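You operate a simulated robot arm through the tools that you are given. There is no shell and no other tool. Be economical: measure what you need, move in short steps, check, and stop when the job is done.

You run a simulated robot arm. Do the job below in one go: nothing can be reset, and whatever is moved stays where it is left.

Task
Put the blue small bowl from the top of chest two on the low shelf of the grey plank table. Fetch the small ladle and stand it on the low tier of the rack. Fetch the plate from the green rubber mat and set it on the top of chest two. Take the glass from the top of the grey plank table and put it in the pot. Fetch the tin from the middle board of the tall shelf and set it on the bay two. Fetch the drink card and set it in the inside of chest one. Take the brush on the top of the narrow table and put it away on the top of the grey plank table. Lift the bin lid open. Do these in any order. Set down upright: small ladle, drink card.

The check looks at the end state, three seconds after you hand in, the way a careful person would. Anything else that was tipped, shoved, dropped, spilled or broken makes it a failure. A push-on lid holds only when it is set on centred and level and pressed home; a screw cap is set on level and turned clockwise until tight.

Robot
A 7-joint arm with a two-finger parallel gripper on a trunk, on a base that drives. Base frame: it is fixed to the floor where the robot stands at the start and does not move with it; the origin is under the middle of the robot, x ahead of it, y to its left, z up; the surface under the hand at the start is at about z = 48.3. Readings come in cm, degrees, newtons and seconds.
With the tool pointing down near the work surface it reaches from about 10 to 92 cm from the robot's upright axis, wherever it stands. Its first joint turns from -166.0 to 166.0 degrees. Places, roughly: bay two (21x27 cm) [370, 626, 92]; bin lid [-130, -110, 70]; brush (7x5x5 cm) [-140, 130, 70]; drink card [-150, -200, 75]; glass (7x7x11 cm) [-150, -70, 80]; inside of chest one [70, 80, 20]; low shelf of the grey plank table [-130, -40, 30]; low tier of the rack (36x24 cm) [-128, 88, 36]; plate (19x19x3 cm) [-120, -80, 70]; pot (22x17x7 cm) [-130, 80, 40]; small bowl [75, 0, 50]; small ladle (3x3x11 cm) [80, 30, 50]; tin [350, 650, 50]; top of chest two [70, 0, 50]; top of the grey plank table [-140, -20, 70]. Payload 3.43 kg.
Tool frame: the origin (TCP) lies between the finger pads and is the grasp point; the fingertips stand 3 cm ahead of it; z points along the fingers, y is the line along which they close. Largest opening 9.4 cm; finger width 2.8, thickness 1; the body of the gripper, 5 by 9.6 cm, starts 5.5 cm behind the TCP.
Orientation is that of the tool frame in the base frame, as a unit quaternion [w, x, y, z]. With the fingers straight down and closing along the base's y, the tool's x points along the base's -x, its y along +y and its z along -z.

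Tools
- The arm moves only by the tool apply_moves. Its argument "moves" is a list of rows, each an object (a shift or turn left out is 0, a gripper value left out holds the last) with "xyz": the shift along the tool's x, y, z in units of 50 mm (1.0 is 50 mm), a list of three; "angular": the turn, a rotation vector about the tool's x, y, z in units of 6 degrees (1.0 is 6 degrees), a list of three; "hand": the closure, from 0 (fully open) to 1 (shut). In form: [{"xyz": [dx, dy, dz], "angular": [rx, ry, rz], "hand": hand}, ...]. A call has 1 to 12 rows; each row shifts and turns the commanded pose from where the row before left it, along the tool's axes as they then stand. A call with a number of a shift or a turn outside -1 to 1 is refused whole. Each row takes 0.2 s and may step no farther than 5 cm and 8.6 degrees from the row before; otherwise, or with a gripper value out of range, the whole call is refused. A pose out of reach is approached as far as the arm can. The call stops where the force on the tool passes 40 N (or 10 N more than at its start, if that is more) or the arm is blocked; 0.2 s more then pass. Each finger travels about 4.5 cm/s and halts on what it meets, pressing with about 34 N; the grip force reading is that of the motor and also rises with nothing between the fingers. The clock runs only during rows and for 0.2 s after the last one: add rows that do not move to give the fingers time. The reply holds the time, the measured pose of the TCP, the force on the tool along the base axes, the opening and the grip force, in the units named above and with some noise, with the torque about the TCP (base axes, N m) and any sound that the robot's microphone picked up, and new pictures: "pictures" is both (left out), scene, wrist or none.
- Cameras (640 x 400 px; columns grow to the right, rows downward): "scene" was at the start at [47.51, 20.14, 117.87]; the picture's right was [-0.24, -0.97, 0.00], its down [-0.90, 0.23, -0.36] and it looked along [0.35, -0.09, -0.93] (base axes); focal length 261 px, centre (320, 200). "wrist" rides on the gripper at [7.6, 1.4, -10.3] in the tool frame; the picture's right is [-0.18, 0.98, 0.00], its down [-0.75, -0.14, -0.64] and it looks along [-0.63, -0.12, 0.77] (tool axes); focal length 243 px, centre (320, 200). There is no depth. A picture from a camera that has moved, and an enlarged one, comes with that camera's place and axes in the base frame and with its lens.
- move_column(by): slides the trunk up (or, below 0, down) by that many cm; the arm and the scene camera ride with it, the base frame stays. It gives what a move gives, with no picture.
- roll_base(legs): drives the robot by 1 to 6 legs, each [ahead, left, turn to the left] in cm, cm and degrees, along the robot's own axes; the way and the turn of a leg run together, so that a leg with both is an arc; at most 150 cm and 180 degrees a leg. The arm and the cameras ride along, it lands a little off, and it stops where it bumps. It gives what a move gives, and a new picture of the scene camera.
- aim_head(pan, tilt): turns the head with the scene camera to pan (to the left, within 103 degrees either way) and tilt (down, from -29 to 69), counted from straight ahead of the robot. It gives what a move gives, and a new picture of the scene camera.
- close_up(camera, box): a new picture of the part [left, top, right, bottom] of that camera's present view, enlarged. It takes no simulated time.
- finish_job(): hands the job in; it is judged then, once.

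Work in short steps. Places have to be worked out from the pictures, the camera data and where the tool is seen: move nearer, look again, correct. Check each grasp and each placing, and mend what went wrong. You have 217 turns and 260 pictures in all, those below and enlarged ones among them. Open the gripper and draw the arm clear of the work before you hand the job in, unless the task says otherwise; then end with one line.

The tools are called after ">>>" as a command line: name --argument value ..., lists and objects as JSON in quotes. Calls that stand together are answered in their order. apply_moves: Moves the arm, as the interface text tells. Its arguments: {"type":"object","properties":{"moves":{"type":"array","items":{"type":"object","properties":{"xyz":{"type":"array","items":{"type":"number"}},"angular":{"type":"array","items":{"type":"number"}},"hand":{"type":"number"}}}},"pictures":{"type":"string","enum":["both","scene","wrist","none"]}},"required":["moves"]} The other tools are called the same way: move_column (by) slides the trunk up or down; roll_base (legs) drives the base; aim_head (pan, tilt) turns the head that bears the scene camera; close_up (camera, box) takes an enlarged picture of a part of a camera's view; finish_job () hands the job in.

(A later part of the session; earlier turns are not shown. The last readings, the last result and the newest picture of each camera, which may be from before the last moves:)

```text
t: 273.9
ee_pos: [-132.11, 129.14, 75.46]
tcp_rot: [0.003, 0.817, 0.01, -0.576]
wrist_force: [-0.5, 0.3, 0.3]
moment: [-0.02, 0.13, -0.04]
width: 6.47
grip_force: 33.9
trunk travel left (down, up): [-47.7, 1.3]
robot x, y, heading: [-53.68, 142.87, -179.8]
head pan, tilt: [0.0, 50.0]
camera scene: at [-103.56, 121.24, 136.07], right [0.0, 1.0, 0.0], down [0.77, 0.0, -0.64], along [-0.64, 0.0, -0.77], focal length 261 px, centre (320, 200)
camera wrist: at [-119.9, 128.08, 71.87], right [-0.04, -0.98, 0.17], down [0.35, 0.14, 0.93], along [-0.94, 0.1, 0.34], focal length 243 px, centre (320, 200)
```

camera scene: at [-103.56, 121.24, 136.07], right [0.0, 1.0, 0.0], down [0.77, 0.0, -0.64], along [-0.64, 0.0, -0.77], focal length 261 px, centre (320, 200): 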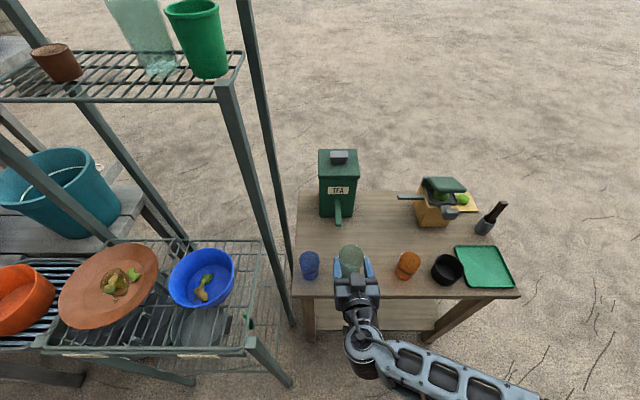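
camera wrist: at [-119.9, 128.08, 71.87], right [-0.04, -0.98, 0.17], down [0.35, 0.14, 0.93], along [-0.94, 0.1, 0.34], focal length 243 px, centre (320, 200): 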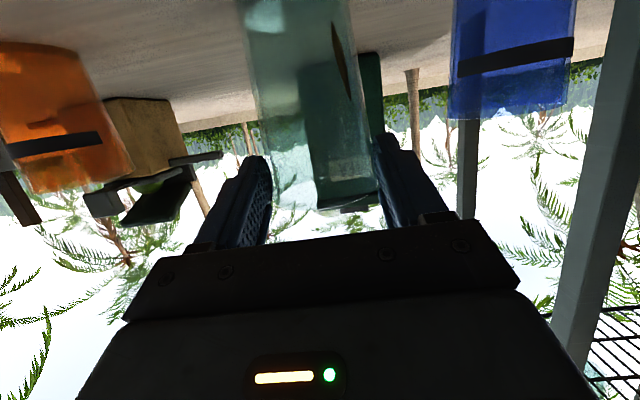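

Held at 6.47 cm, bottom ≈9.8 cm below the TCP. Lift and back away.

>>> apply_moves --moves '[{"xyz": [-0.38, 0, -0.14]}, {"xyz": [-0.75, 0, -0.27]}, {"xyz": [-0.75, 0, -0.27]}]' --pictures "wrist"

>>> roll_base --legs '[[-42, 0, 0], [0, 46, 0]]'

>>> move_column --by -29

>>> aim_head --pan 0 --tilt 40

```text
t: 274.6
ee_pos: [-132.3, 129.17, 85.51]
tcp_rot: [0.003, 0.819, 0.01, -0.574]
wrist_force: [0.9, -0.6, -2.1]
moment: [-0.01, -0.04, -0.04]
width: 6.45
grip_force: 33.9
trunk travel left (down, up): [-47.7, 1.3]
robot x, y, heading: [-53.38, 142.87, -179.9]
head pan, tilt: [0.0, 50.0]
camera wrist: at [-120.09, 128.13, 81.84], right [-0.04, -0.99, 0.17], down [0.35, 0.14, 0.93], along [-0.94, 0.1, 0.34], focal length 243 px, centre (320, 200)
```

wrist: 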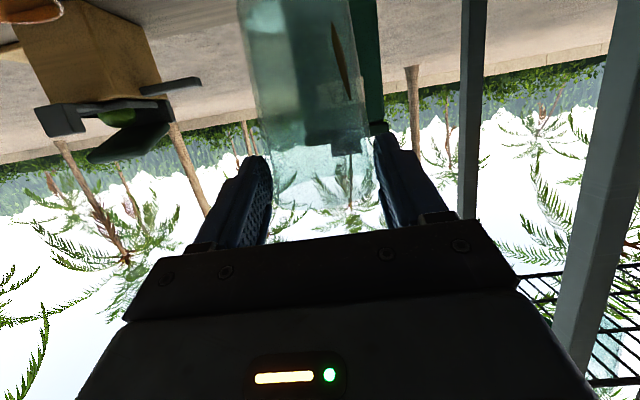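

```text
t: 279.6
ee_pos: [-90.71, 84.48, 85.55]
tcp_rot: [0.001, 0.818, 0.007, -0.575]
wrist_force: [1.1, -0.1, -1.5]
moment: [-0.02, -0.05, -0.01]
width: 6.44
grip_force: 34.2
trunk travel left (down, up): [-47.7, 1.3]
robot x, y, heading: [-11.7, 97.0, 179.5]
head pan, tilt: [0.0, 50.0]
camera scene: at [-62.06, 76.36, 136.06], right [0.01, 1.0, 0.0], down [0.77, -0.01, -0.64], along [-0.64, 0.01, -0.77], focal length 261 px, centre (320, 200)
```

scene: 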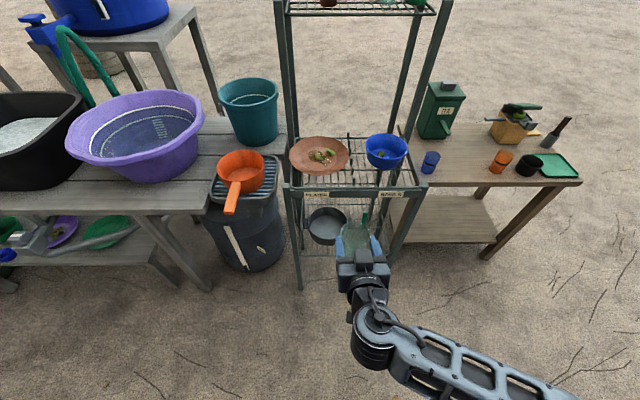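

```text
t: 282.5
ee_pos: [-90.62, 84.56, 56.4]
tcp_rot: [0.001, 0.817, 0.006, -0.577]
wrist_force: [-0.4, -0.6, -1.8]
moment: [-0.01, 0.0, 0.02]
width: 6.45
grip_force: 34.1
trunk travel left (down, up): [-18.7, 30.3]
robot x, y, heading: [-12.01, 97.07, 179.4]
head pan, tilt: [0.0, 50.0]
```

```text
t: 283.2
ee_pos: [-90.81, 84.68, 56.5]
tcp_rot: [0.0, 0.817, 0.006, -0.576]
wrist_force: [0.1, 0.8, -2.5]
moment: [-0.02, -0.07, -0.01]
width: 6.46
grip_force: 33.7
trunk travel left (down, up): [-18.7, 30.3]
robot x, y, heading: [-11.62, 97.06, 179.7]
head pan, tilt: [0.0, 40.0]
camera scene: at [-62.86, 76.36, 108.48], right [0.01, 1.0, 0.0], down [0.64, -0.01, -0.77], along [-0.77, 0.01, -0.64], focal length 261 px, centre (320, 200)
```

scene: 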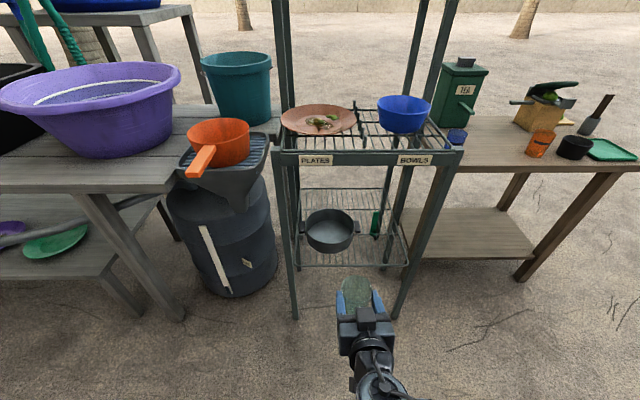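

The pot's centre is about [-127, 81], rim z≈43.5; the glass bottom is at ≈46.7. Drive in line and ahead, then look.

>>> roll_base --legs '[[0, 3.8, 0], [25, 0, 0]]'

>>> apply_moves --moves '[{}]' --pictures "wrist"

```text
t: 285.5
ee_pos: [-115.36, 80.27, 56.43]
tcp_rot: [0.003, 0.818, 0.009, -0.575]
wrist_force: [-0.3, 0.1, -1.7]
moment: [-0.01, -0.02, -0.03]
width: 6.46
grip_force: 34.1
trunk travel left (down, up): [-18.7, 30.3]
robot x, y, heading: [-36.57, 93.69, 180.1]
head pan, tilt: [0.0, 40.0]
camera scene: at [-87.51, 72.35, 108.48], right [0.0, 1.0, 0.0], down [0.64, 0.0, -0.77], along [-0.77, 0.0, -0.64], focal length 261 px, centre (320, 200)
```

scene: 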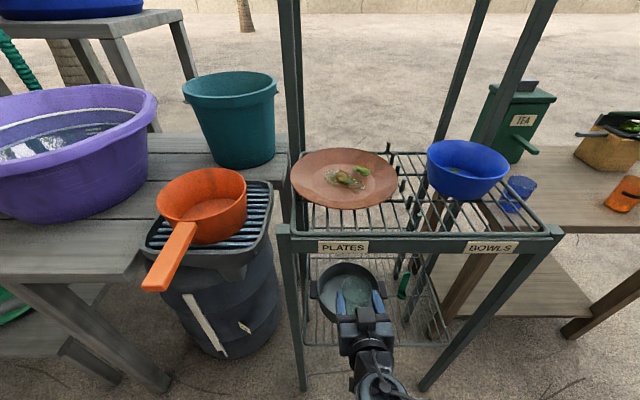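

```text
t: 285.9
ee_pos: [-115.43, 80.44, 56.47]
tcp_rot: [0.003, 0.818, 0.01, -0.575]
wrist_force: [-0.9, 0.6, -2.8]
moment: [0.0, -0.07, 0.03]
width: 6.47
grip_force: 34.1
trunk travel left (down, up): [-18.7, 30.3]
robot x, y, heading: [-36.37, 93.79, 179.6]
head pan, tilt: [0.0, 40.0]
camera wrist: at [-103.22, 79.28, 52.8], right [-0.04, -0.98, 0.17], down [0.35, 0.14, 0.93], along [-0.94, 0.1, 0.34], focal length 243 px, centre (320, 200)
```

wrist: 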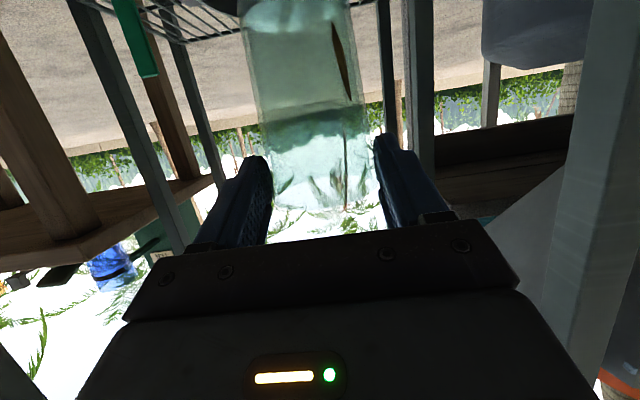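

Advance 10.5 cm over the pot.

>>> apply_moves --moves '[{"xyz": [-0.24, -0.1, 0.66]}, {"xyz": [-0.24, 0, 0.66]}, {"xyz": [-0.24, 0, 0.66]}]' --pictures "both"

>>> close_up --camera "scene" --box '[280, 220, 440, 360]'

```text
t: 286.7
ee_pos: [-125.71, 80.67, 56.35]
tcp_rot: [0.002, 0.817, 0.009, -0.576]
wrist_force: [-1.3, -0.1, -1.8]
moment: [-0.01, -0.09, 0.04]
width: 6.44
grip_force: 33.9
trunk travel left (down, up): [-18.7, 30.3]
robot x, y, heading: [-36.69, 94.09, 180.1]
head pan, tilt: [0.0, 40.0]
camera scene: at [-87.51, 72.37, 108.49], right [0.0, 1.0, 0.0], down [0.64, 0.0, -0.77], along [-0.77, 0.0, -0.64], focal length 261 px, centre (320, 200)
camera wrist: at [-113.52, 79.57, 52.64], right [-0.04, -0.98, 0.17], down [0.35, 0.14, 0.93], along [-0.94, 0.1, 0.34], focal length 243 px, centre (320, 200)
```

scene: 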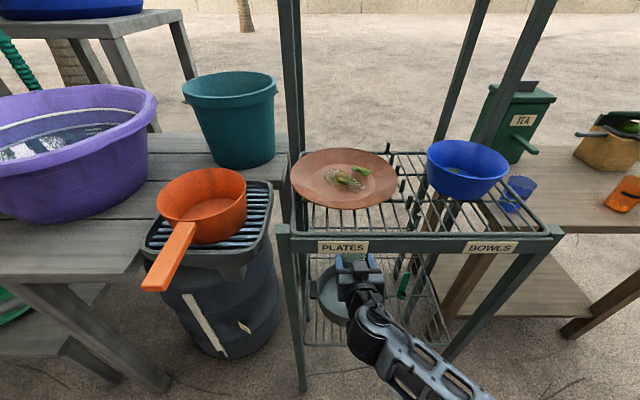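
wrist: 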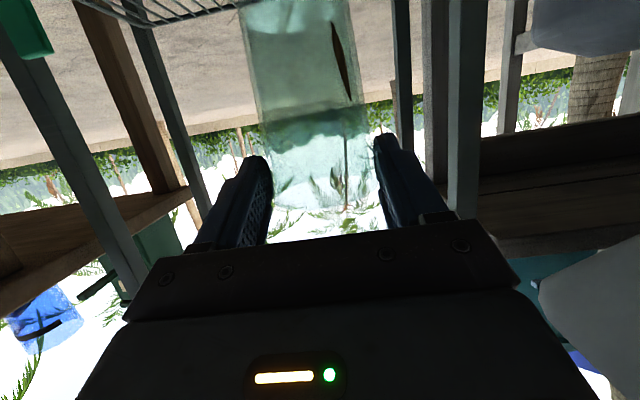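

```text
2.86 times, centred on (360, 290) of scene
camera zoom: at [-87.51, 72.37, 108.49], right [0.0, 1.0, 0.0], down [0.64, 0.0, -0.77], along [-0.77, 0.0, -0.64], focal length 745 px, centre (206, -57)
```

zoom: 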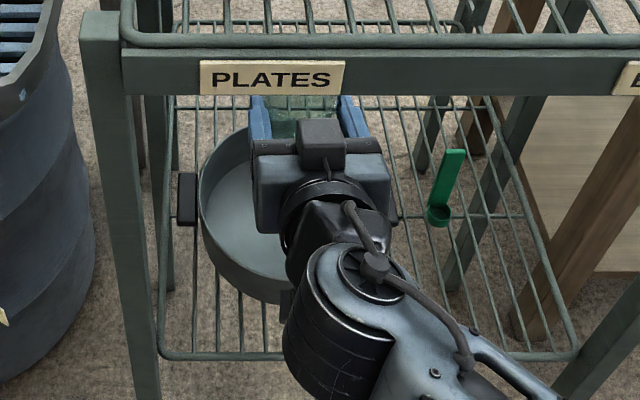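

The glass is over the pot. Lower 6.5 cm, then feel for the pot's floor.

>>> apply_moves --moves '[{"xyz": [0.47, 0, 0.17]}, {"xyz": [0.47, 0, 0.17]}, {"xyz": [0.28, 0, 0.1]}]' --pictures "wrist"

>>> apply_moves --moves '[{"xyz": [0.14, 0, 0.05]}, {"xyz": [0.09, 0, 0.034]}]' --pictures "none"

```text
t: 287.5
ee_pos: [-125.98, 80.55, 49.96]
tcp_rot: [0.003, 0.818, 0.009, -0.575]
wrist_force: [-0.2, 1.0, -1.6]
moment: [-0.03, -0.04, 0.01]
width: 6.42
grip_force: 33.9
trunk travel left (down, up): [-18.7, 30.3]
robot x, y, heading: [-36.72, 93.57, 180.0]
head pan, tilt: [0.0, 40.0]
camera wrist: at [-113.73, 79.46, 46.36], right [-0.04, -0.98, 0.17], down [0.35, 0.14, 0.93], along [-0.94, 0.1, 0.34], focal length 243 px, centre (320, 200)
```

wrist: 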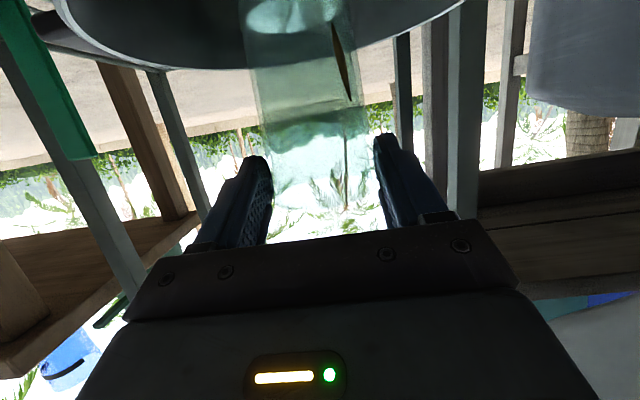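

```text
t: 288.1
ee_pos: [-126.01, 80.59, 48.81]
tcp_rot: [0.003, 0.818, 0.009, -0.575]
wrist_force: [0.6, 0.4, -2.6]
moment: [0.02, -0.09, 0.01]
width: 6.42
grip_force: 33.9
trunk travel left (down, up): [-18.7, 30.3]
robot x, y, heading: [-37.02, 93.91, 179.9]
head pan, tilt: [0.0, 40.0]
```

>>> apply_moves --moves '[{"xyz": [0.07, 0, 0.025]}, {"xyz": [0.07, 0, 0.025]}]' --pictures "none"

>>> apply_moves --moves '[{"xyz": [0.07, 0, 0.025]}, {"xyz": [0.07, 0, 0.025]}]' --pictures "none"

>>> apply_moves --moves '[{"xyz": [0.07, 0, 0.025]}]' --pictures "none"

```text
t: 288.7
ee_pos: [-125.9, 80.77, 48.12]
tcp_rot: [0.003, 0.818, 0.009, -0.575]
wrist_force: [0.0, 0.7, -2.0]
moment: [-0.01, -0.07, 0.01]
width: 6.43
grip_force: 33.9
trunk travel left (down, up): [-18.7, 30.3]
robot x, y, heading: [-36.84, 94.02, 180.0]
head pan, tilt: [0.0, 40.0]
```

```text
t: 289.3
ee_pos: [-125.82, 80.6, 47.34]
tcp_rot: [0.003, 0.818, 0.01, -0.575]
wrist_force: [0.0, 0.4, -1.4]
moment: [0.02, -0.03, -0.03]
width: 6.44
grip_force: 34.3
trunk travel left (down, up): [-18.7, 30.3]
robot x, y, heading: [-36.63, 94.17, 180.0]
head pan, tilt: [0.0, 40.0]
```

```text
t: 289.7
ee_pos: [-125.92, 80.78, 47.1]
tcp_rot: [0.003, 0.817, 0.009, -0.576]
wrist_force: [-0.2, 0.7, -1.8]
moment: [-0.02, -0.11, -0.03]
width: 6.45
grip_force: 34.0
trunk travel left (down, up): [-18.7, 30.3]
robot x, y, heading: [-36.78, 93.49, 179.7]
head pan, tilt: [0.0, 40.0]
```

>>> apply_moves --moves '[{"xyz": [0.06, 0, 0.02]}]' --pictures "none"

>>> apply_moves --moves '[{"xyz": [0.06, 0, 0.02]}]' --pictures "none"

>>> apply_moves --moves '[{"xyz": [0.06, 0, 0.02]}]' --pictures "wrist"

```text
t: 290.1
ee_pos: [-126.02, 80.87, 46.62]
tcp_rot: [0.002, 0.818, 0.009, -0.575]
wrist_force: [-0.6, -0.6, -2.2]
moment: [0.03, -0.04, 0.02]
width: 6.44
grip_force: 34.0
trunk travel left (down, up): [-18.7, 30.3]
robot x, y, heading: [-36.82, 93.88, 179.7]
head pan, tilt: [0.0, 40.0]
```

```text
t: 290.5
ee_pos: [-125.9, 80.81, 46.2]
tcp_rot: [0.004, 0.818, 0.01, -0.575]
wrist_force: [0.2, 0.4, -2.4]
moment: [-0.02, -0.07, -0.02]
width: 6.46
grip_force: 34.2
trunk travel left (down, up): [-18.7, 30.3]
robot x, y, heading: [-36.67, 93.78, 179.9]
head pan, tilt: [0.0, 40.0]
```

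```text
t: 290.9
ee_pos: [-125.98, 80.83, 46.01]
tcp_rot: [0.004, 0.818, 0.01, -0.575]
wrist_force: [0.0, 0.1, 0.1]
moment: [-0.1, 0.0, 0.02]
width: 6.43
grip_force: 34.0
trunk travel left (down, up): [-18.7, 30.3]
robot x, y, heading: [-36.63, 93.79, 180.2]
head pan, tilt: [0.0, 40.0]
camera wrist: at [-113.68, 79.69, 42.31], right [-0.04, -0.98, 0.17], down [0.35, 0.14, 0.93], along [-0.94, 0.1, 0.34], focal length 243 px, centre (320, 200)
```

wrist: 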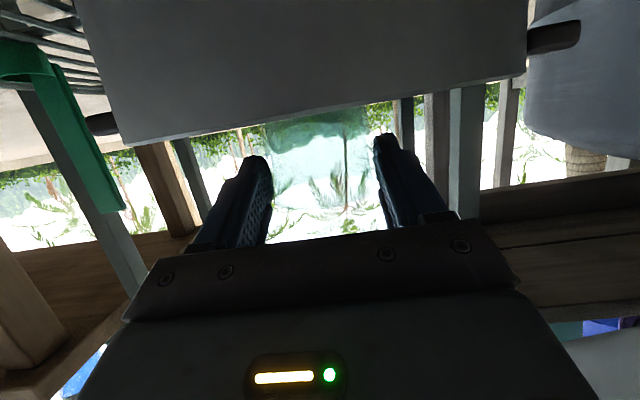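

>>> apply_moves --moves '[{"xyz": [0.05, 0, 0.018]}]' --pictures "none"

```text
t: 291.3
ee_pos: [-125.98, 80.75, 46.05]
tcp_rot: [0.003, 0.817, 0.009, -0.577]
wrist_force: [3.1, 1.3, 13.8]
moment: [-0.23, -0.13, 0.01]
width: 6.42
grip_force: 34.1
trunk travel left (down, up): [-18.7, 30.3]
robot x, y, heading: [-36.64, 93.82, 179.8]
head pan, tilt: [0.0, 40.0]
```

Contact with the pot's floor. Ease, open and back out along the tool axis.

>>> apply_moves --moves '[{"xyz": [-0.04, 0, -0.015]}, {"hand": 0.15}, {}, {}, {"xyz": [-0.1, 0, -0.5]}, {"xyz": [0, 0, -0.8]}, {"xyz": [0.2, 0, -0.9]}, {"xyz": [0.3, 0, -0.9]}, {"xyz": [0.3, 0, -0.9]}]' --pictures "both"

```text
t: 293.3
ee_pos: [-105.78, 81.12, 49.56]
tcp_rot: [0.002, 0.817, 0.008, -0.576]
wrist_force: [-0.4, -0.3, -0.1]
moment: [-0.01, -0.03, 0.02]
width: 7.97
grip_force: 0.1
trunk travel left (down, up): [-18.7, 30.3]
robot x, y, heading: [-36.66, 94.25, 180.0]
head pan, tilt: [0.0, 40.0]
camera scene: at [-87.54, 72.38, 108.48], right [0.0, 1.0, 0.0], down [0.64, 0.0, -0.77], along [-0.77, 0.0, -0.64], focal length 261 px, centre (320, 200)
camera wrist: at [-93.51, 79.93, 45.87], right [-0.04, -0.98, 0.17], down [0.35, 0.14, 0.93], along [-0.94, 0.1, 0.34], focal length 243 px, centre (320, 200)
```

scene: 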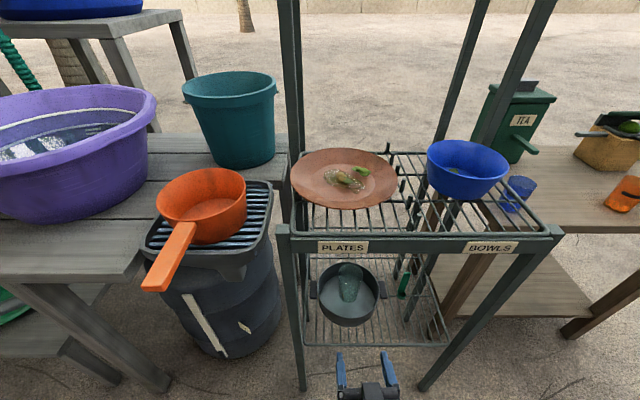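
wrist: 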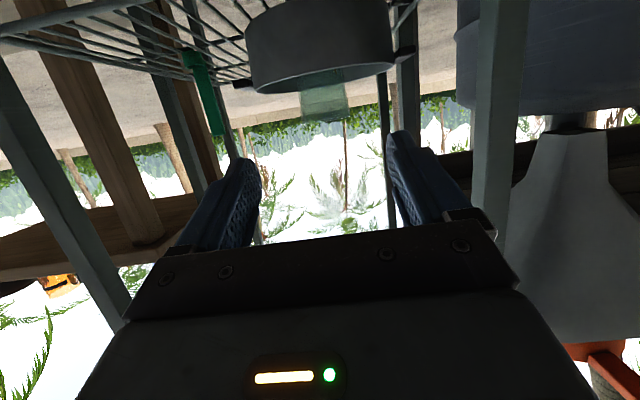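

The glass stands in the pot. Next the plate: its front rim overhangs the table edge, so I'll pinch the rim from the front with fingers above and below. Back off, roll the wrist 90° and drive there.

>>> roll_base --legs '[[-18, 0, 0], [0, 78, 0], [0, 78, 0]]'

>>> move_column --by 25

>>> apply_moves --moves '[{"angular": [0, 0, -1]}, {"angular": [0, 0, -1]}, {"angular": [0, 0, -1]}, {"angular": [0, 0, -1]}, {"angular": [0, 0, -1]}, {"angular": [0, 0, -1]}, {"angular": [0, 0, -1]}, {"angular": [0, 0, -1]}, {"angular": [0, 0, -1]}, {"angular": [0, 0, -1]}, {"angular": [0, 0, -1]}, {"angular": [0, 0, -1]}]' --pictures "none"

>>> apply_moves --moves '[{"angular": [0, 0, -1]}, {"angular": [0, 0, -1]}, {"angular": [0, 0, -1], "hand": 0.3}]' --pictures "both"

```text
t: 302.4
ee_pos: [-85.94, -75.79, 49.49]
tcp_rot: [0.009, 0.818, 0.017, -0.575]
wrist_force: [0.4, 0.7, 0.5]
moment: [0.0, -0.01, -0.03]
width: 7.95
grip_force: 0.0
trunk travel left (down, up): [-18.7, 30.3]
robot x, y, heading: [-17.18, -61.65, -179.0]
head pan, tilt: [0.0, 40.0]
camera scene: at [-67.51, -84.1, 108.48], right [-0.02, 1.0, 0.0], down [0.64, 0.01, -0.77], along [-0.77, -0.01, -0.64], focal length 261 px, centre (320, 200)
```

scene: 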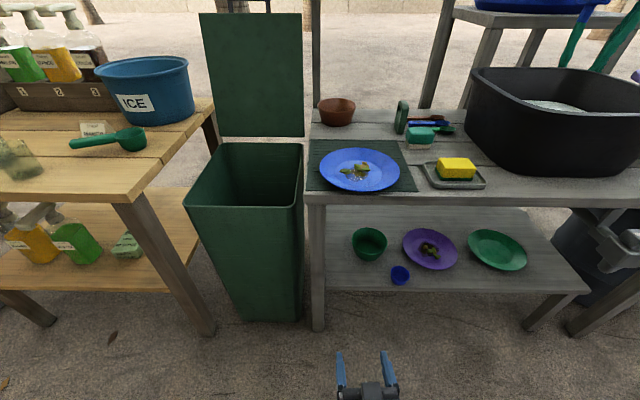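

```text
t: 304.9
ee_pos: [-85.87, -75.82, 74.62]
tcp_rot: [0.008, 0.818, 0.017, -0.576]
wrist_force: [-0.3, 0.1, 1.0]
moment: [0.01, 0.0, 0.03]
width: 7.97
grip_force: 0.2
trunk travel left (down, up): [-43.7, 5.3]
robot x, y, heading: [-17.09, -61.68, -179.0]
head pan, tilt: [0.0, 40.0]
```

```text
t: 307.6
ee_pos: [-85.96, -75.94, 74.45]
tcp_rot: [-0.332, 0.651, 0.495, -0.47]
wrist_force: [-0.1, -0.5, 0.2]
moment: [-0.01, -0.01, 0.03]
width: 7.99
grip_force: 0.1
trunk travel left (down, up): [-43.7, 5.3]
robot x, y, heading: [-16.9, -61.78, -179.0]
head pan, tilt: [0.0, 40.0]
```

```text
t: 308.4
ee_pos: [-85.97, -75.78, 74.43]
tcp_rot: [-0.401, 0.566, 0.591, -0.413]
wrist_force: [0.0, -0.8, -0.4]
moment: [-0.02, 0.02, -0.01]
width: 6.59
grip_force: 0.1
trunk travel left (down, up): [-43.7, 5.3]
robot x, y, heading: [-17.09, -61.62, -178.9]
head pan, tilt: [0.0, 40.0]
camera scene: at [-67.51, -84.1, 133.48], right [-0.02, 1.0, 0.0], down [0.64, 0.01, -0.77], along [-0.77, -0.01, -0.64], focal length 261 px, centre (320, 200)
camera wrist: at [-76.12, -67.8, 76.72], right [0.34, -0.16, -0.93], down [0.59, -0.73, 0.34], along [-0.74, -0.66, -0.15], focal length 243 px, centre (320, 200)
```

scene: 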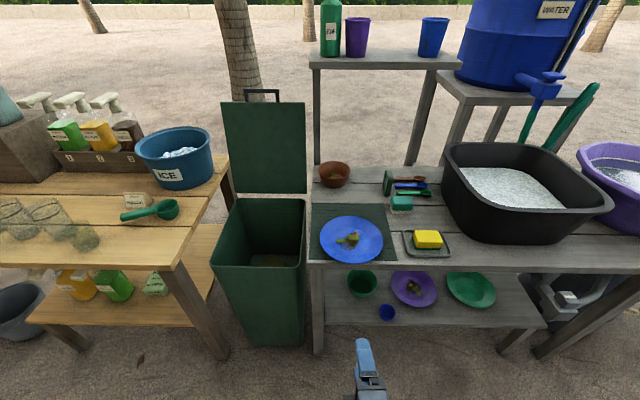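
wrist: 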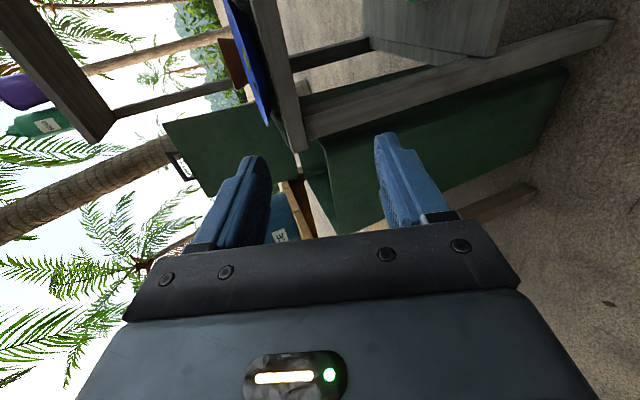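

>>> close_up --camera "scene" --box '[300, 195, 420, 275]'

>>> close_up --camera "wrist" --box '[200, 0, 360, 180]'

```text
5.00 times, centred on (360, 235) of scene
camera zoom: at [-67.51, -84.1, 133.48], right [-0.02, 1.0, 0.0], down [0.64, 0.01, -0.77], along [-0.77, -0.01, -0.64], focal length 1303 px, centre (120, 25)
```

zoom: 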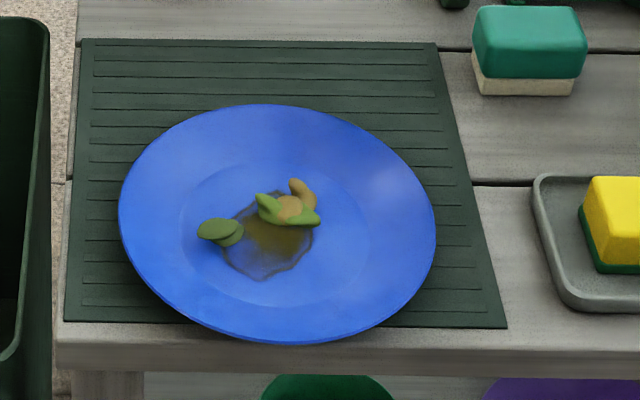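

```text
2.22 times, centred on (280, 90) of wrist
camera zoom: at [-76.12, -67.8, 76.72], right [0.34, -0.16, -0.93], down [0.59, -0.73, 0.34], along [-0.74, -0.66, -0.15], focal length 539 px, centre (409, 444)
```

zoom: 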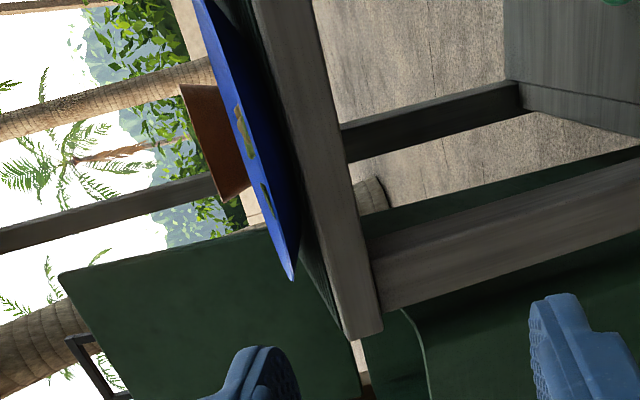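

The plate's rim overhangs the table edge by ~3 cm: rim edge at about x≈-111.3, y≈-76, z≈74.5. Set the opening to 5 cm, and drive in to just short of it.

>>> apply_moves --moves '[{"hand": 0.47}, {}]' --pictures "none"

>>> roll_base --legs '[[18, 0, -0.8]]'

>>> aim_head --pan 0 --tilt 65

>>> apply_moves --moves '[{}]' --pictures "wrist"

```text
t: 308.9
ee_pos: [-85.87, -75.77, 74.47]
tcp_rot: [-0.401, 0.566, 0.59, -0.413]
wrist_force: [-0.2, -0.8, 0.3]
moment: [0.02, -0.03, -0.01]
width: 4.99
grip_force: 0.3
trunk travel left (down, up): [-43.7, 5.3]
robot x, y, heading: [-16.76, -61.52, -179.1]
head pan, tilt: [0.0, 40.0]
```

```text
t: 310.4
ee_pos: [-103.9, -75.76, 74.46]
tcp_rot: [-0.402, 0.567, 0.589, -0.412]
wrist_force: [0.1, 0.2, -0.5]
moment: [0.0, 0.03, 0.01]
width: 4.97
grip_force: 0.1
trunk travel left (down, up): [-43.7, 5.3]
robot x, y, heading: [-34.8, -62.09, -179.4]
head pan, tilt: [0.0, 40.0]
camera scene: at [-85.56, -84.05, 133.49], right [-0.01, 1.0, 0.0], down [0.64, 0.01, -0.77], along [-0.77, -0.01, -0.64], focal length 261 px, centre (320, 200)
```

scene: 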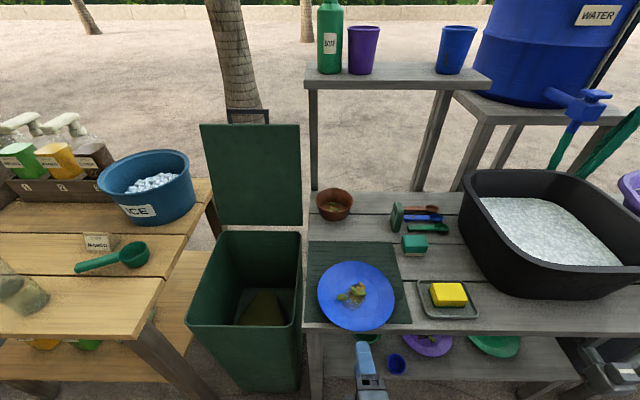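

```text
t: 311.3
ee_pos: [-103.89, -75.69, 74.54]
tcp_rot: [-0.402, 0.568, 0.588, -0.412]
wrist_force: [-0.8, 0.1, 0.3]
moment: [-0.01, 0.05, 0.0]
width: 4.97
grip_force: 0.0
trunk travel left (down, up): [-43.7, 5.3]
robot x, y, heading: [-34.97, -61.98, -179.5]
head pan, tilt: [0.0, 65.0]
camera scene: at [-83.13, -84.03, 130.26], right [-0.01, 1.0, 0.0], down [0.91, 0.01, -0.42], along [-0.42, 0.0, -0.91], focal length 261 px, centre (320, 200)
```

scene: 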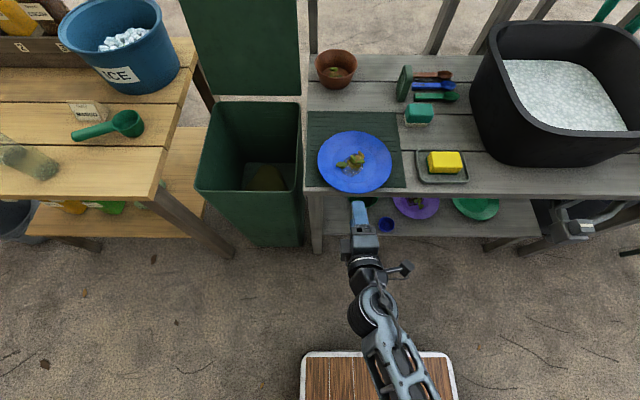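

```text
t: 311.7
ee_pos: [-103.95, -75.66, 74.48]
tcp_rot: [-0.402, 0.568, 0.588, -0.412]
wrist_force: [-0.2, 0.1, 0.7]
moment: [-0.02, 0.01, -0.01]
width: 4.99
grip_force: 0.0
trunk travel left (down, up): [-43.7, 5.3]
robot x, y, heading: [-35.03, -62.02, -179.5]
head pan, tilt: [0.0, 65.0]
camera wrist: at [-94.05, -67.69, 76.7], right [0.34, -0.17, -0.93], down [0.58, -0.74, 0.35], along [-0.74, -0.65, -0.15], focal length 243 px, centre (320, 200)
```

wrist: 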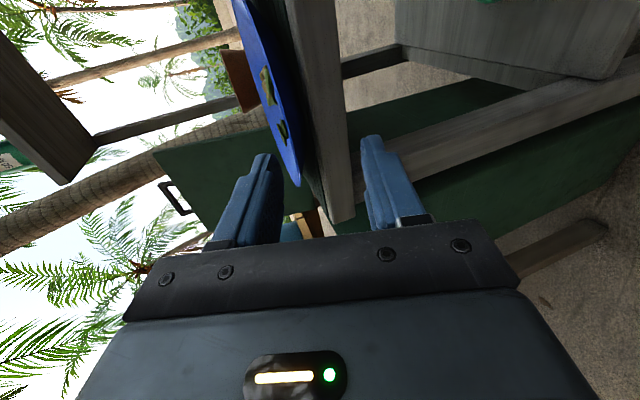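

The rim lies between the fingers. Advance 7.3 cm (and 0.4 up), then look before closing.

>>> apply_moves --moves '[{"xyz": [0, -0.19, 0.45]}, {"xyz": [0, -0.19, 0.45]}, {"xyz": [0, -0.19, 0.44]}]' --pictures "both"

>>> close_up --camera "wrist" --box '[210, 60, 430, 240]'

```text
t: 312.5
ee_pos: [-110.25, -75.92, 74.82]
tcp_rot: [-0.402, 0.57, 0.589, -0.408]
wrist_force: [4.5, -0.1, 1.7]
moment: [0.11, -0.13, -0.07]
width: 4.94
grip_force: 0.1
trunk travel left (down, up): [-43.7, 5.3]
robot x, y, heading: [-34.89, -62.1, -179.4]
head pan, tilt: [0.0, 65.0]
stopped in row 3: the force on the tool passed its limit at 119 N (the readings are from after the stop); the commanded pose is now the measured one
camera scene: at [-83.07, -84.01, 130.28], right [-0.01, 1.0, 0.0], down [0.91, 0.01, -0.42], along [-0.42, 0.0, -0.91], focal length 261 px, centre (320, 200)
camera wrist: at [-100.42, -67.89, 76.97], right [0.34, -0.17, -0.92], down [0.58, -0.74, 0.35], along [-0.74, -0.65, -0.16], focal length 243 px, centre (320, 200)
```

scene: 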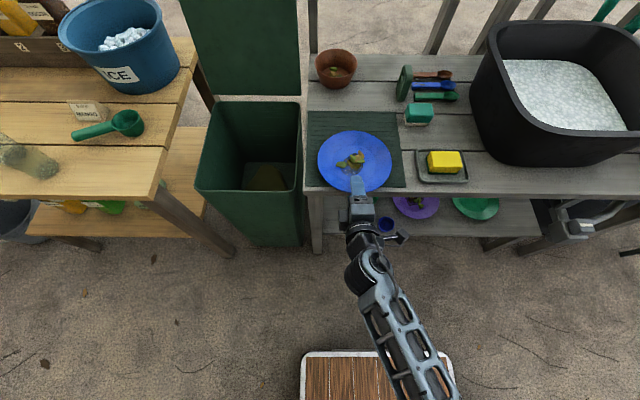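
wrist: 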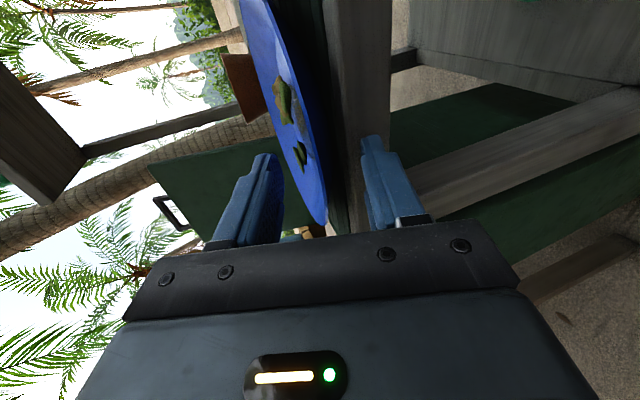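

```text
2.22 times, centred on (320, 150) of wrist
camera zoom: at [-100.42, -67.89, 76.97], right [0.34, -0.17, -0.92], down [0.58, -0.74, 0.35], along [-0.74, -0.65, -0.16], focal length 539 px, centre (320, 311)
```

zoom: 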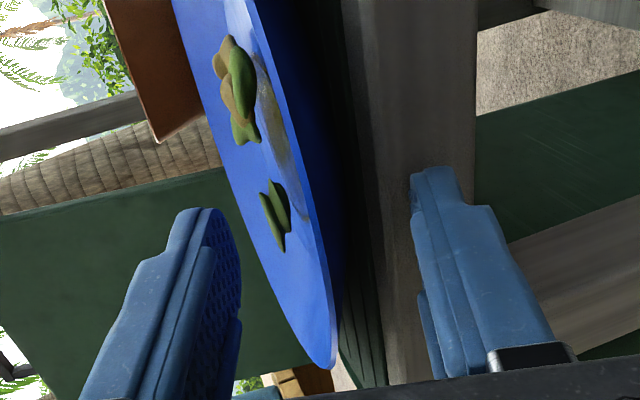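

The lower finger touched the table edge. Back off 3.5 cm, narrow the opening to 2.6 cm, and raise slightly.

>>> apply_moves --moves '[{"xyz": [0, 0.14, -0.69]}, {"hand": 0.723}, {}, {}]' --pictures "wrist"

>>> close_up --camera "wrist" --box '[210, 60, 430, 240]'

```text
t: 313.5
ee_pos: [-106.71, -75.65, 75.26]
tcp_rot: [-0.401, 0.571, 0.589, -0.408]
wrist_force: [0.0, 0.3, -0.1]
moment: [-0.03, -0.01, 0.0]
width: 2.6
grip_force: 0.1
trunk travel left (down, up): [-43.7, 5.3]
robot x, y, heading: [-35.1, -61.89, -179.4]
head pan, tilt: [0.0, 65.0]
camera wrist: at [-96.92, -67.72, 77.54], right [0.34, -0.17, -0.92], down [0.58, -0.74, 0.35], along [-0.74, -0.65, -0.16], focal length 243 px, centre (320, 200)
```

wrist: 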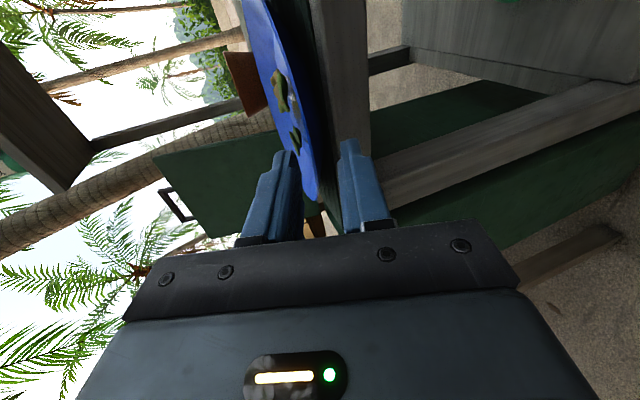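

```text
2.22 times, centred on (320, 150) of wrist
camera zoom: at [-96.92, -67.72, 77.54], right [0.34, -0.17, -0.92], down [0.58, -0.74, 0.35], along [-0.74, -0.65, -0.16], focal length 539 px, centre (320, 311)
```

zoom: 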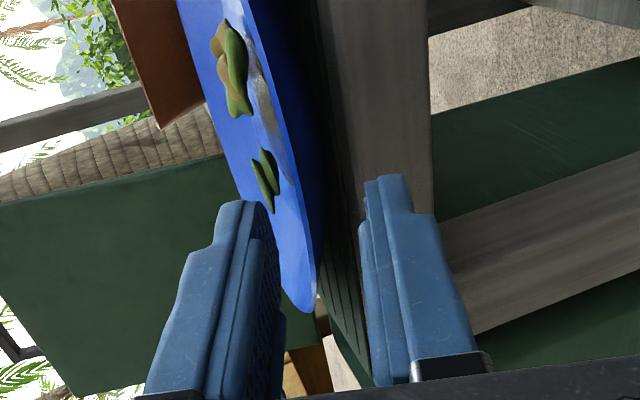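

Gap now brackets the rim. Advance 4.6 cm in small rows.

>>> apply_moves --moves '[{"xyz": [0, -0.12, 0.29]}, {"xyz": [0, -0.12, 0.28]}, {"xyz": [0, -0.11, 0.28]}]' --pictures "wrist"

>>> close_up --camera "wrist" --box '[210, 60, 430, 240]'

```text
t: 314.3
ee_pos: [-111.57, -76.04, 75.41]
tcp_rot: [-0.401, 0.57, 0.59, -0.409]
wrist_force: [0.3, -0.5, -0.5]
moment: [-0.04, -0.02, 0.01]
width: 2.64
grip_force: 0.8
trunk travel left (down, up): [-43.7, 5.3]
robot x, y, heading: [-34.78, -62.14, -179.3]
head pan, tilt: [0.0, 65.0]
camera wrist: at [-101.68, -68.07, 77.64], right [0.34, -0.17, -0.92], down [0.58, -0.74, 0.35], along [-0.74, -0.65, -0.16], focal length 243 px, centre (320, 200)
```

wrist: 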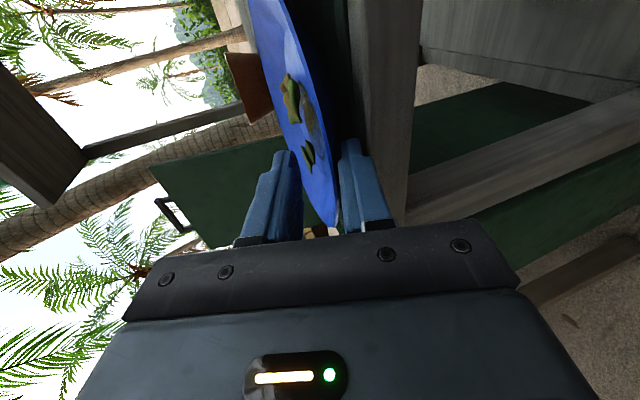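

```text
2.22 times, centred on (320, 150) of wrist
camera zoom: at [-101.68, -68.07, 77.64], right [0.34, -0.17, -0.92], down [0.58, -0.74, 0.35], along [-0.74, -0.65, -0.16], focal length 539 px, centre (320, 311)
```

zoom: 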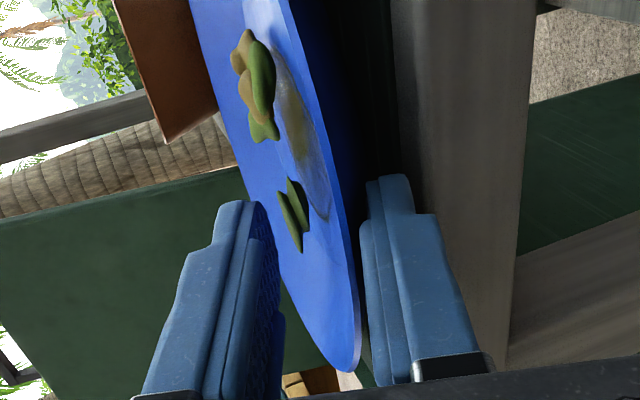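

The rim is well between the fingers. Close.

>>> apply_moves --moves '[{"hand": 0.85}, {"hand": 1.0}, {}, {}]' --pictures "both"

>>> close_up --camera "wrist" --box '[210, 60, 430, 240]'

```text
t: 315.3
ee_pos: [-111.49, -76.0, 75.35]
tcp_rot: [-0.401, 0.57, 0.589, -0.409]
wrist_force: [-0.4, -0.2, -2.3]
moment: [0.03, -0.16, 0.01]
width: 0.2
grip_force: 34.0
trunk travel left (down, up): [-43.7, 5.3]
robot x, y, heading: [-34.99, -62.22, -179.5]
head pan, tilt: [0.0, 65.0]
camera scene: at [-83.13, -84.03, 130.25], right [-0.01, 1.0, 0.0], down [0.91, 0.01, -0.42], along [-0.42, 0.0, -0.91], focal length 261 px, centre (320, 200)
camera wrist: at [-101.67, -68.07, 77.62], right [0.34, -0.17, -0.92], down [0.58, -0.74, 0.35], along [-0.74, -0.65, -0.16], focal length 243 px, centre (320, 200)
```

scene: 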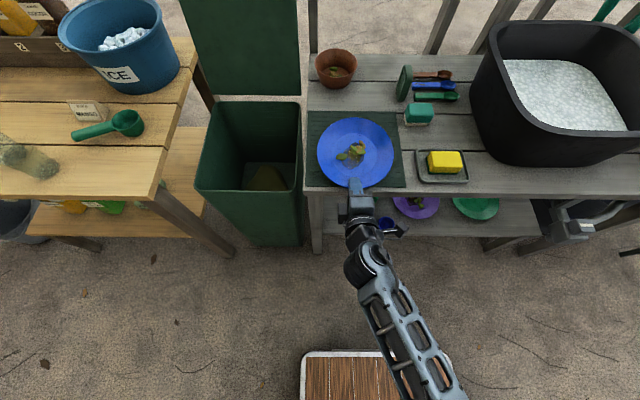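
wrist: 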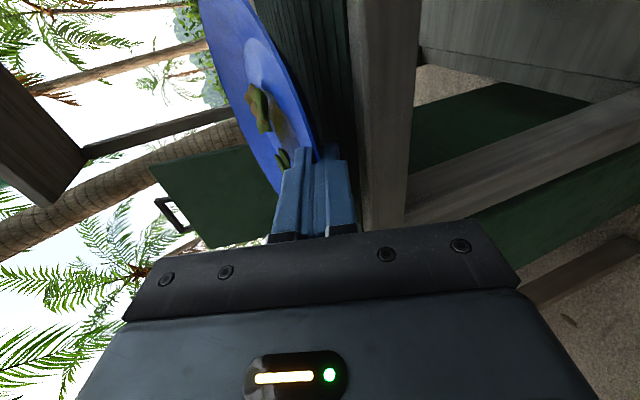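

```text
2.22 times, centred on (320, 150) of wrist
camera zoom: at [-101.67, -68.07, 77.62], right [0.34, -0.17, -0.92], down [0.58, -0.74, 0.35], along [-0.74, -0.65, -0.16], focal length 539 px, centre (320, 311)
```

zoom: 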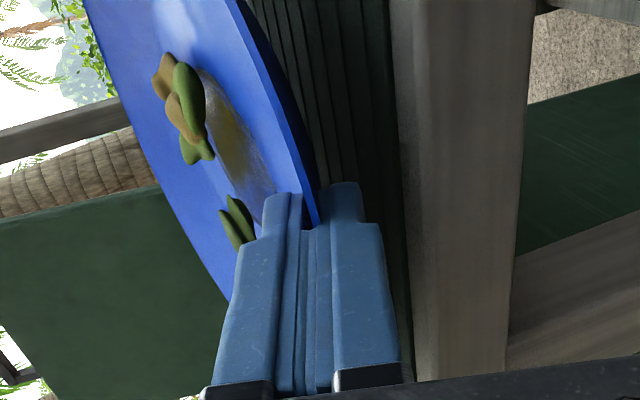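

The plate is gripped (bearing ~2.3 N) with its back edge raised ~10°. Lift a little and pitch the tool down to level it.

>>> apply_moves --moves '[{"xyz": [0, -0.38, -0.14], "angular": [-0.5, 0, 0]}, {"xyz": [0, -0.38, -0.16], "angular": [-0.5, 0, 0]}, {"xyz": [0, -0.3, -0.14], "angular": [-0.4, 0, 0]}]' --pictures "both"

```text
t: 316.1
ee_pos: [-111.31, -75.75, 81.09]
tcp_rot: [-0.359, 0.597, 0.618, -0.364]
wrist_force: [-0.2, -0.2, -0.9]
moment: [0.01, -0.14, 0.03]
width: 0.19
grip_force: 34.0
trunk travel left (down, up): [-43.7, 5.3]
robot x, y, heading: [-35.1, -62.31, -179.3]
head pan, tilt: [0.0, 65.0]
camera scene: at [-83.13, -84.03, 130.25], right [-0.01, 1.0, 0.0], down [0.91, 0.01, -0.42], along [-0.42, 0.0, -0.91], focal length 261 px, centre (320, 200)
camera wrist: at [-102.01, -67.86, 84.86], right [0.47, -0.17, -0.86], down [0.52, -0.74, 0.43], along [-0.71, -0.65, -0.27], focal length 243 px, centre (320, 200)
```

scene: 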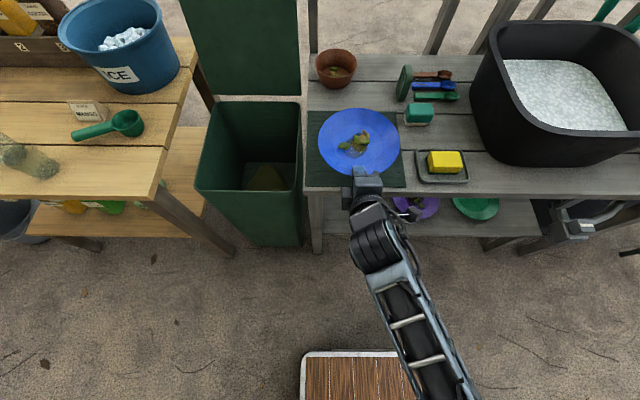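
wrist: 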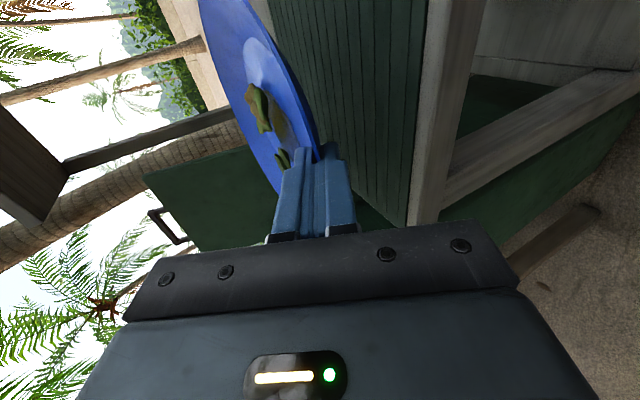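

Plate is level and held. Raise the trunk a bit, back away, turn right-about, and go to chest two.

>>> roll_base --legs '[[-29, 0, 0]]'

>>> roll_base --legs '[[0, 0, -90], [0, 0, -90]]'

>>> apply_moves --moves '[{}]' --pictures "wrist"

```text
t: 318.1
ee_pos: [-82.83, -76.2, 81.18]
tcp_rot: [-0.356, 0.594, 0.621, -0.366]
wrist_force: [0.4, -0.2, -0.8]
moment: [-0.02, -0.14, 0.0]
width: 0.2
grip_force: 33.8
trunk travel left (down, up): [-43.7, 5.3]
robot x, y, heading: [-6.5, -61.54, -178.6]
head pan, tilt: [0.0, 65.0]
camera scene: at [-54.48, -84.11, 130.25], right [-0.02, 1.0, 0.0], down [0.91, 0.02, -0.42], along [-0.42, -0.01, -0.91], focal length 261 px, centre (320, 200)
```

scene: 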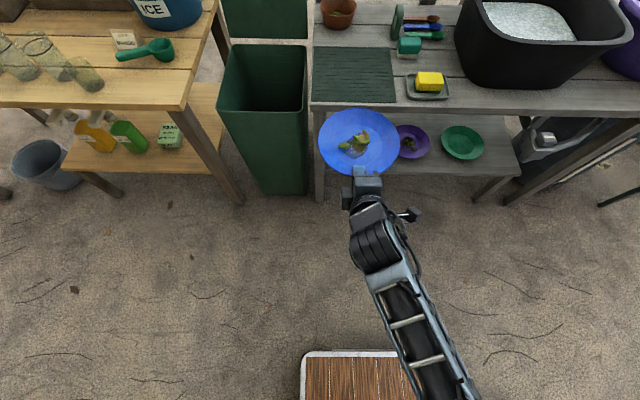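

```text
t: 326.1
ee_pos: [69.04, -43.72, 81.07]
tcp_rot: [-0.374, 0.634, -0.581, 0.348]
wrist_force: [-0.9, -1.2, -2.2]
moment: [0.01, 0.16, -0.02]
width: 0.21
grip_force: 33.6
trunk travel left (down, up): [-43.7, 5.3]
robot x, y, heading: [-6.56, -61.38, 3.7]
head pan, tilt: [0.0, 65.0]
camera scene: at [40.1, -36.94, 130.25], right [0.06, -1.0, 0.0], down [-0.9, -0.06, -0.42], along [0.42, 0.03, -0.91], focal length 261 px, centre (320, 200)
```

scene: 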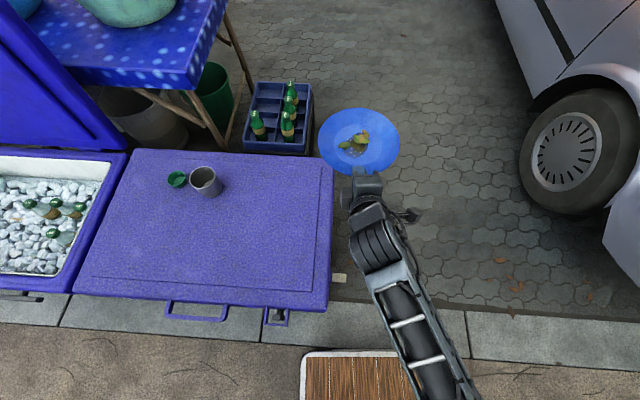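

```text
t: 326.5
ee_pos: [69.07, -43.58, 81.18]
tcp_rot: [-0.374, 0.633, -0.582, 0.348]
wrist_force: [0.2, -0.1, -2.1]
moment: [0.01, 0.2, 0.0]
width: 0.17
grip_force: 34.0
trunk travel left (down, up): [-43.7, 5.3]
robot x, y, heading: [-6.7, -61.24, 3.6]
head pan, tilt: [0.0, 65.0]
camera wrist: at [59.95, -51.94, 84.82], right [-0.48, 0.14, -0.86], down [-0.56, 0.71, 0.43], along [0.68, 0.69, -0.27], focal length 243 px, centre (320, 200)
```

wrist: 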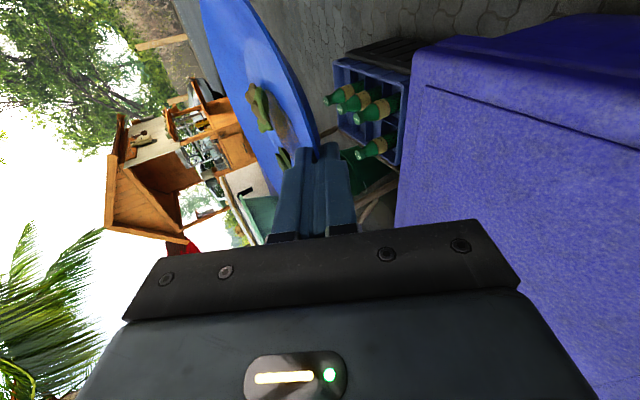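

Still level. Turn straight, drive left over chest two, then back up so the plate comes over its front-left part (free of items).

>>> roll_base --legs '[[-8, 0, -3.6], [0, 70, 0], [-17, 0, 0]]'

>>> apply_moves --moves '[{}]' --pictures "wrist"

```text
t: 332.0
ee_pos: [46.34, 20.3, 81.06]
tcp_rot: [0.359, -0.606, 0.608, -0.365]
wrist_force: [0.2, 0.3, -1.2]
moment: [0.01, 0.14, -0.05]
width: 0.19
grip_force: 34.1
trunk travel left (down, up): [-43.7, 5.3]
robot x, y, heading: [-30.52, 9.44, -1.3]
head pan, tilt: [0.0, 65.0]
camera scene: at [18.13, 29.51, 130.25], right [-0.03, -1.0, 0.0], down [-0.91, 0.02, -0.42], along [0.42, -0.01, -0.91], focal length 261 px, centre (320, 200)
```

scene: 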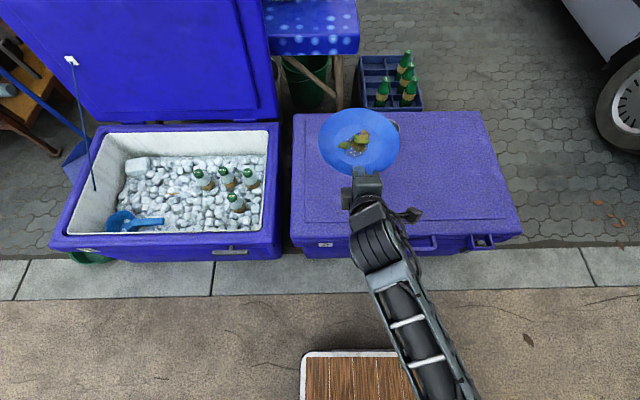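

```text
t: 332.4
ee_pos: [46.28, 20.28, 81.0]
tcp_rot: [0.358, -0.606, 0.609, -0.365]
wrist_force: [0.1, 1.0, -1.7]
moment: [-0.01, 0.2, 0.03]
width: 0.2
grip_force: 33.9
trunk travel left (down, up): [-43.7, 5.3]
robot x, y, heading: [-30.68, 8.82, -1.3]
head pan, tilt: [0.0, 65.0]
camera wrist: at [36.55, 12.8, 84.82], right [-0.47, 0.18, -0.86], down [-0.49, 0.76, 0.43], along [0.74, 0.62, -0.27], focal length 243 px, centre (320, 200)
```

wrist: 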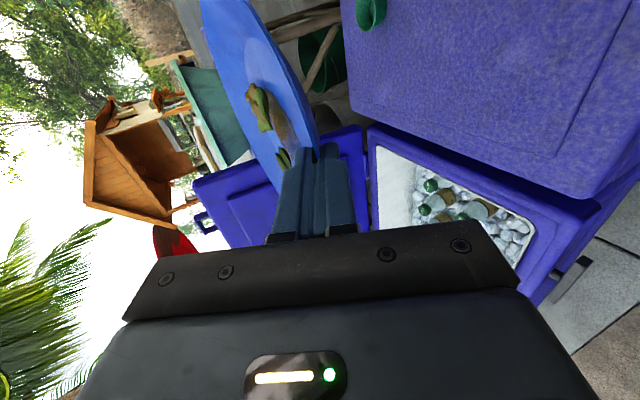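

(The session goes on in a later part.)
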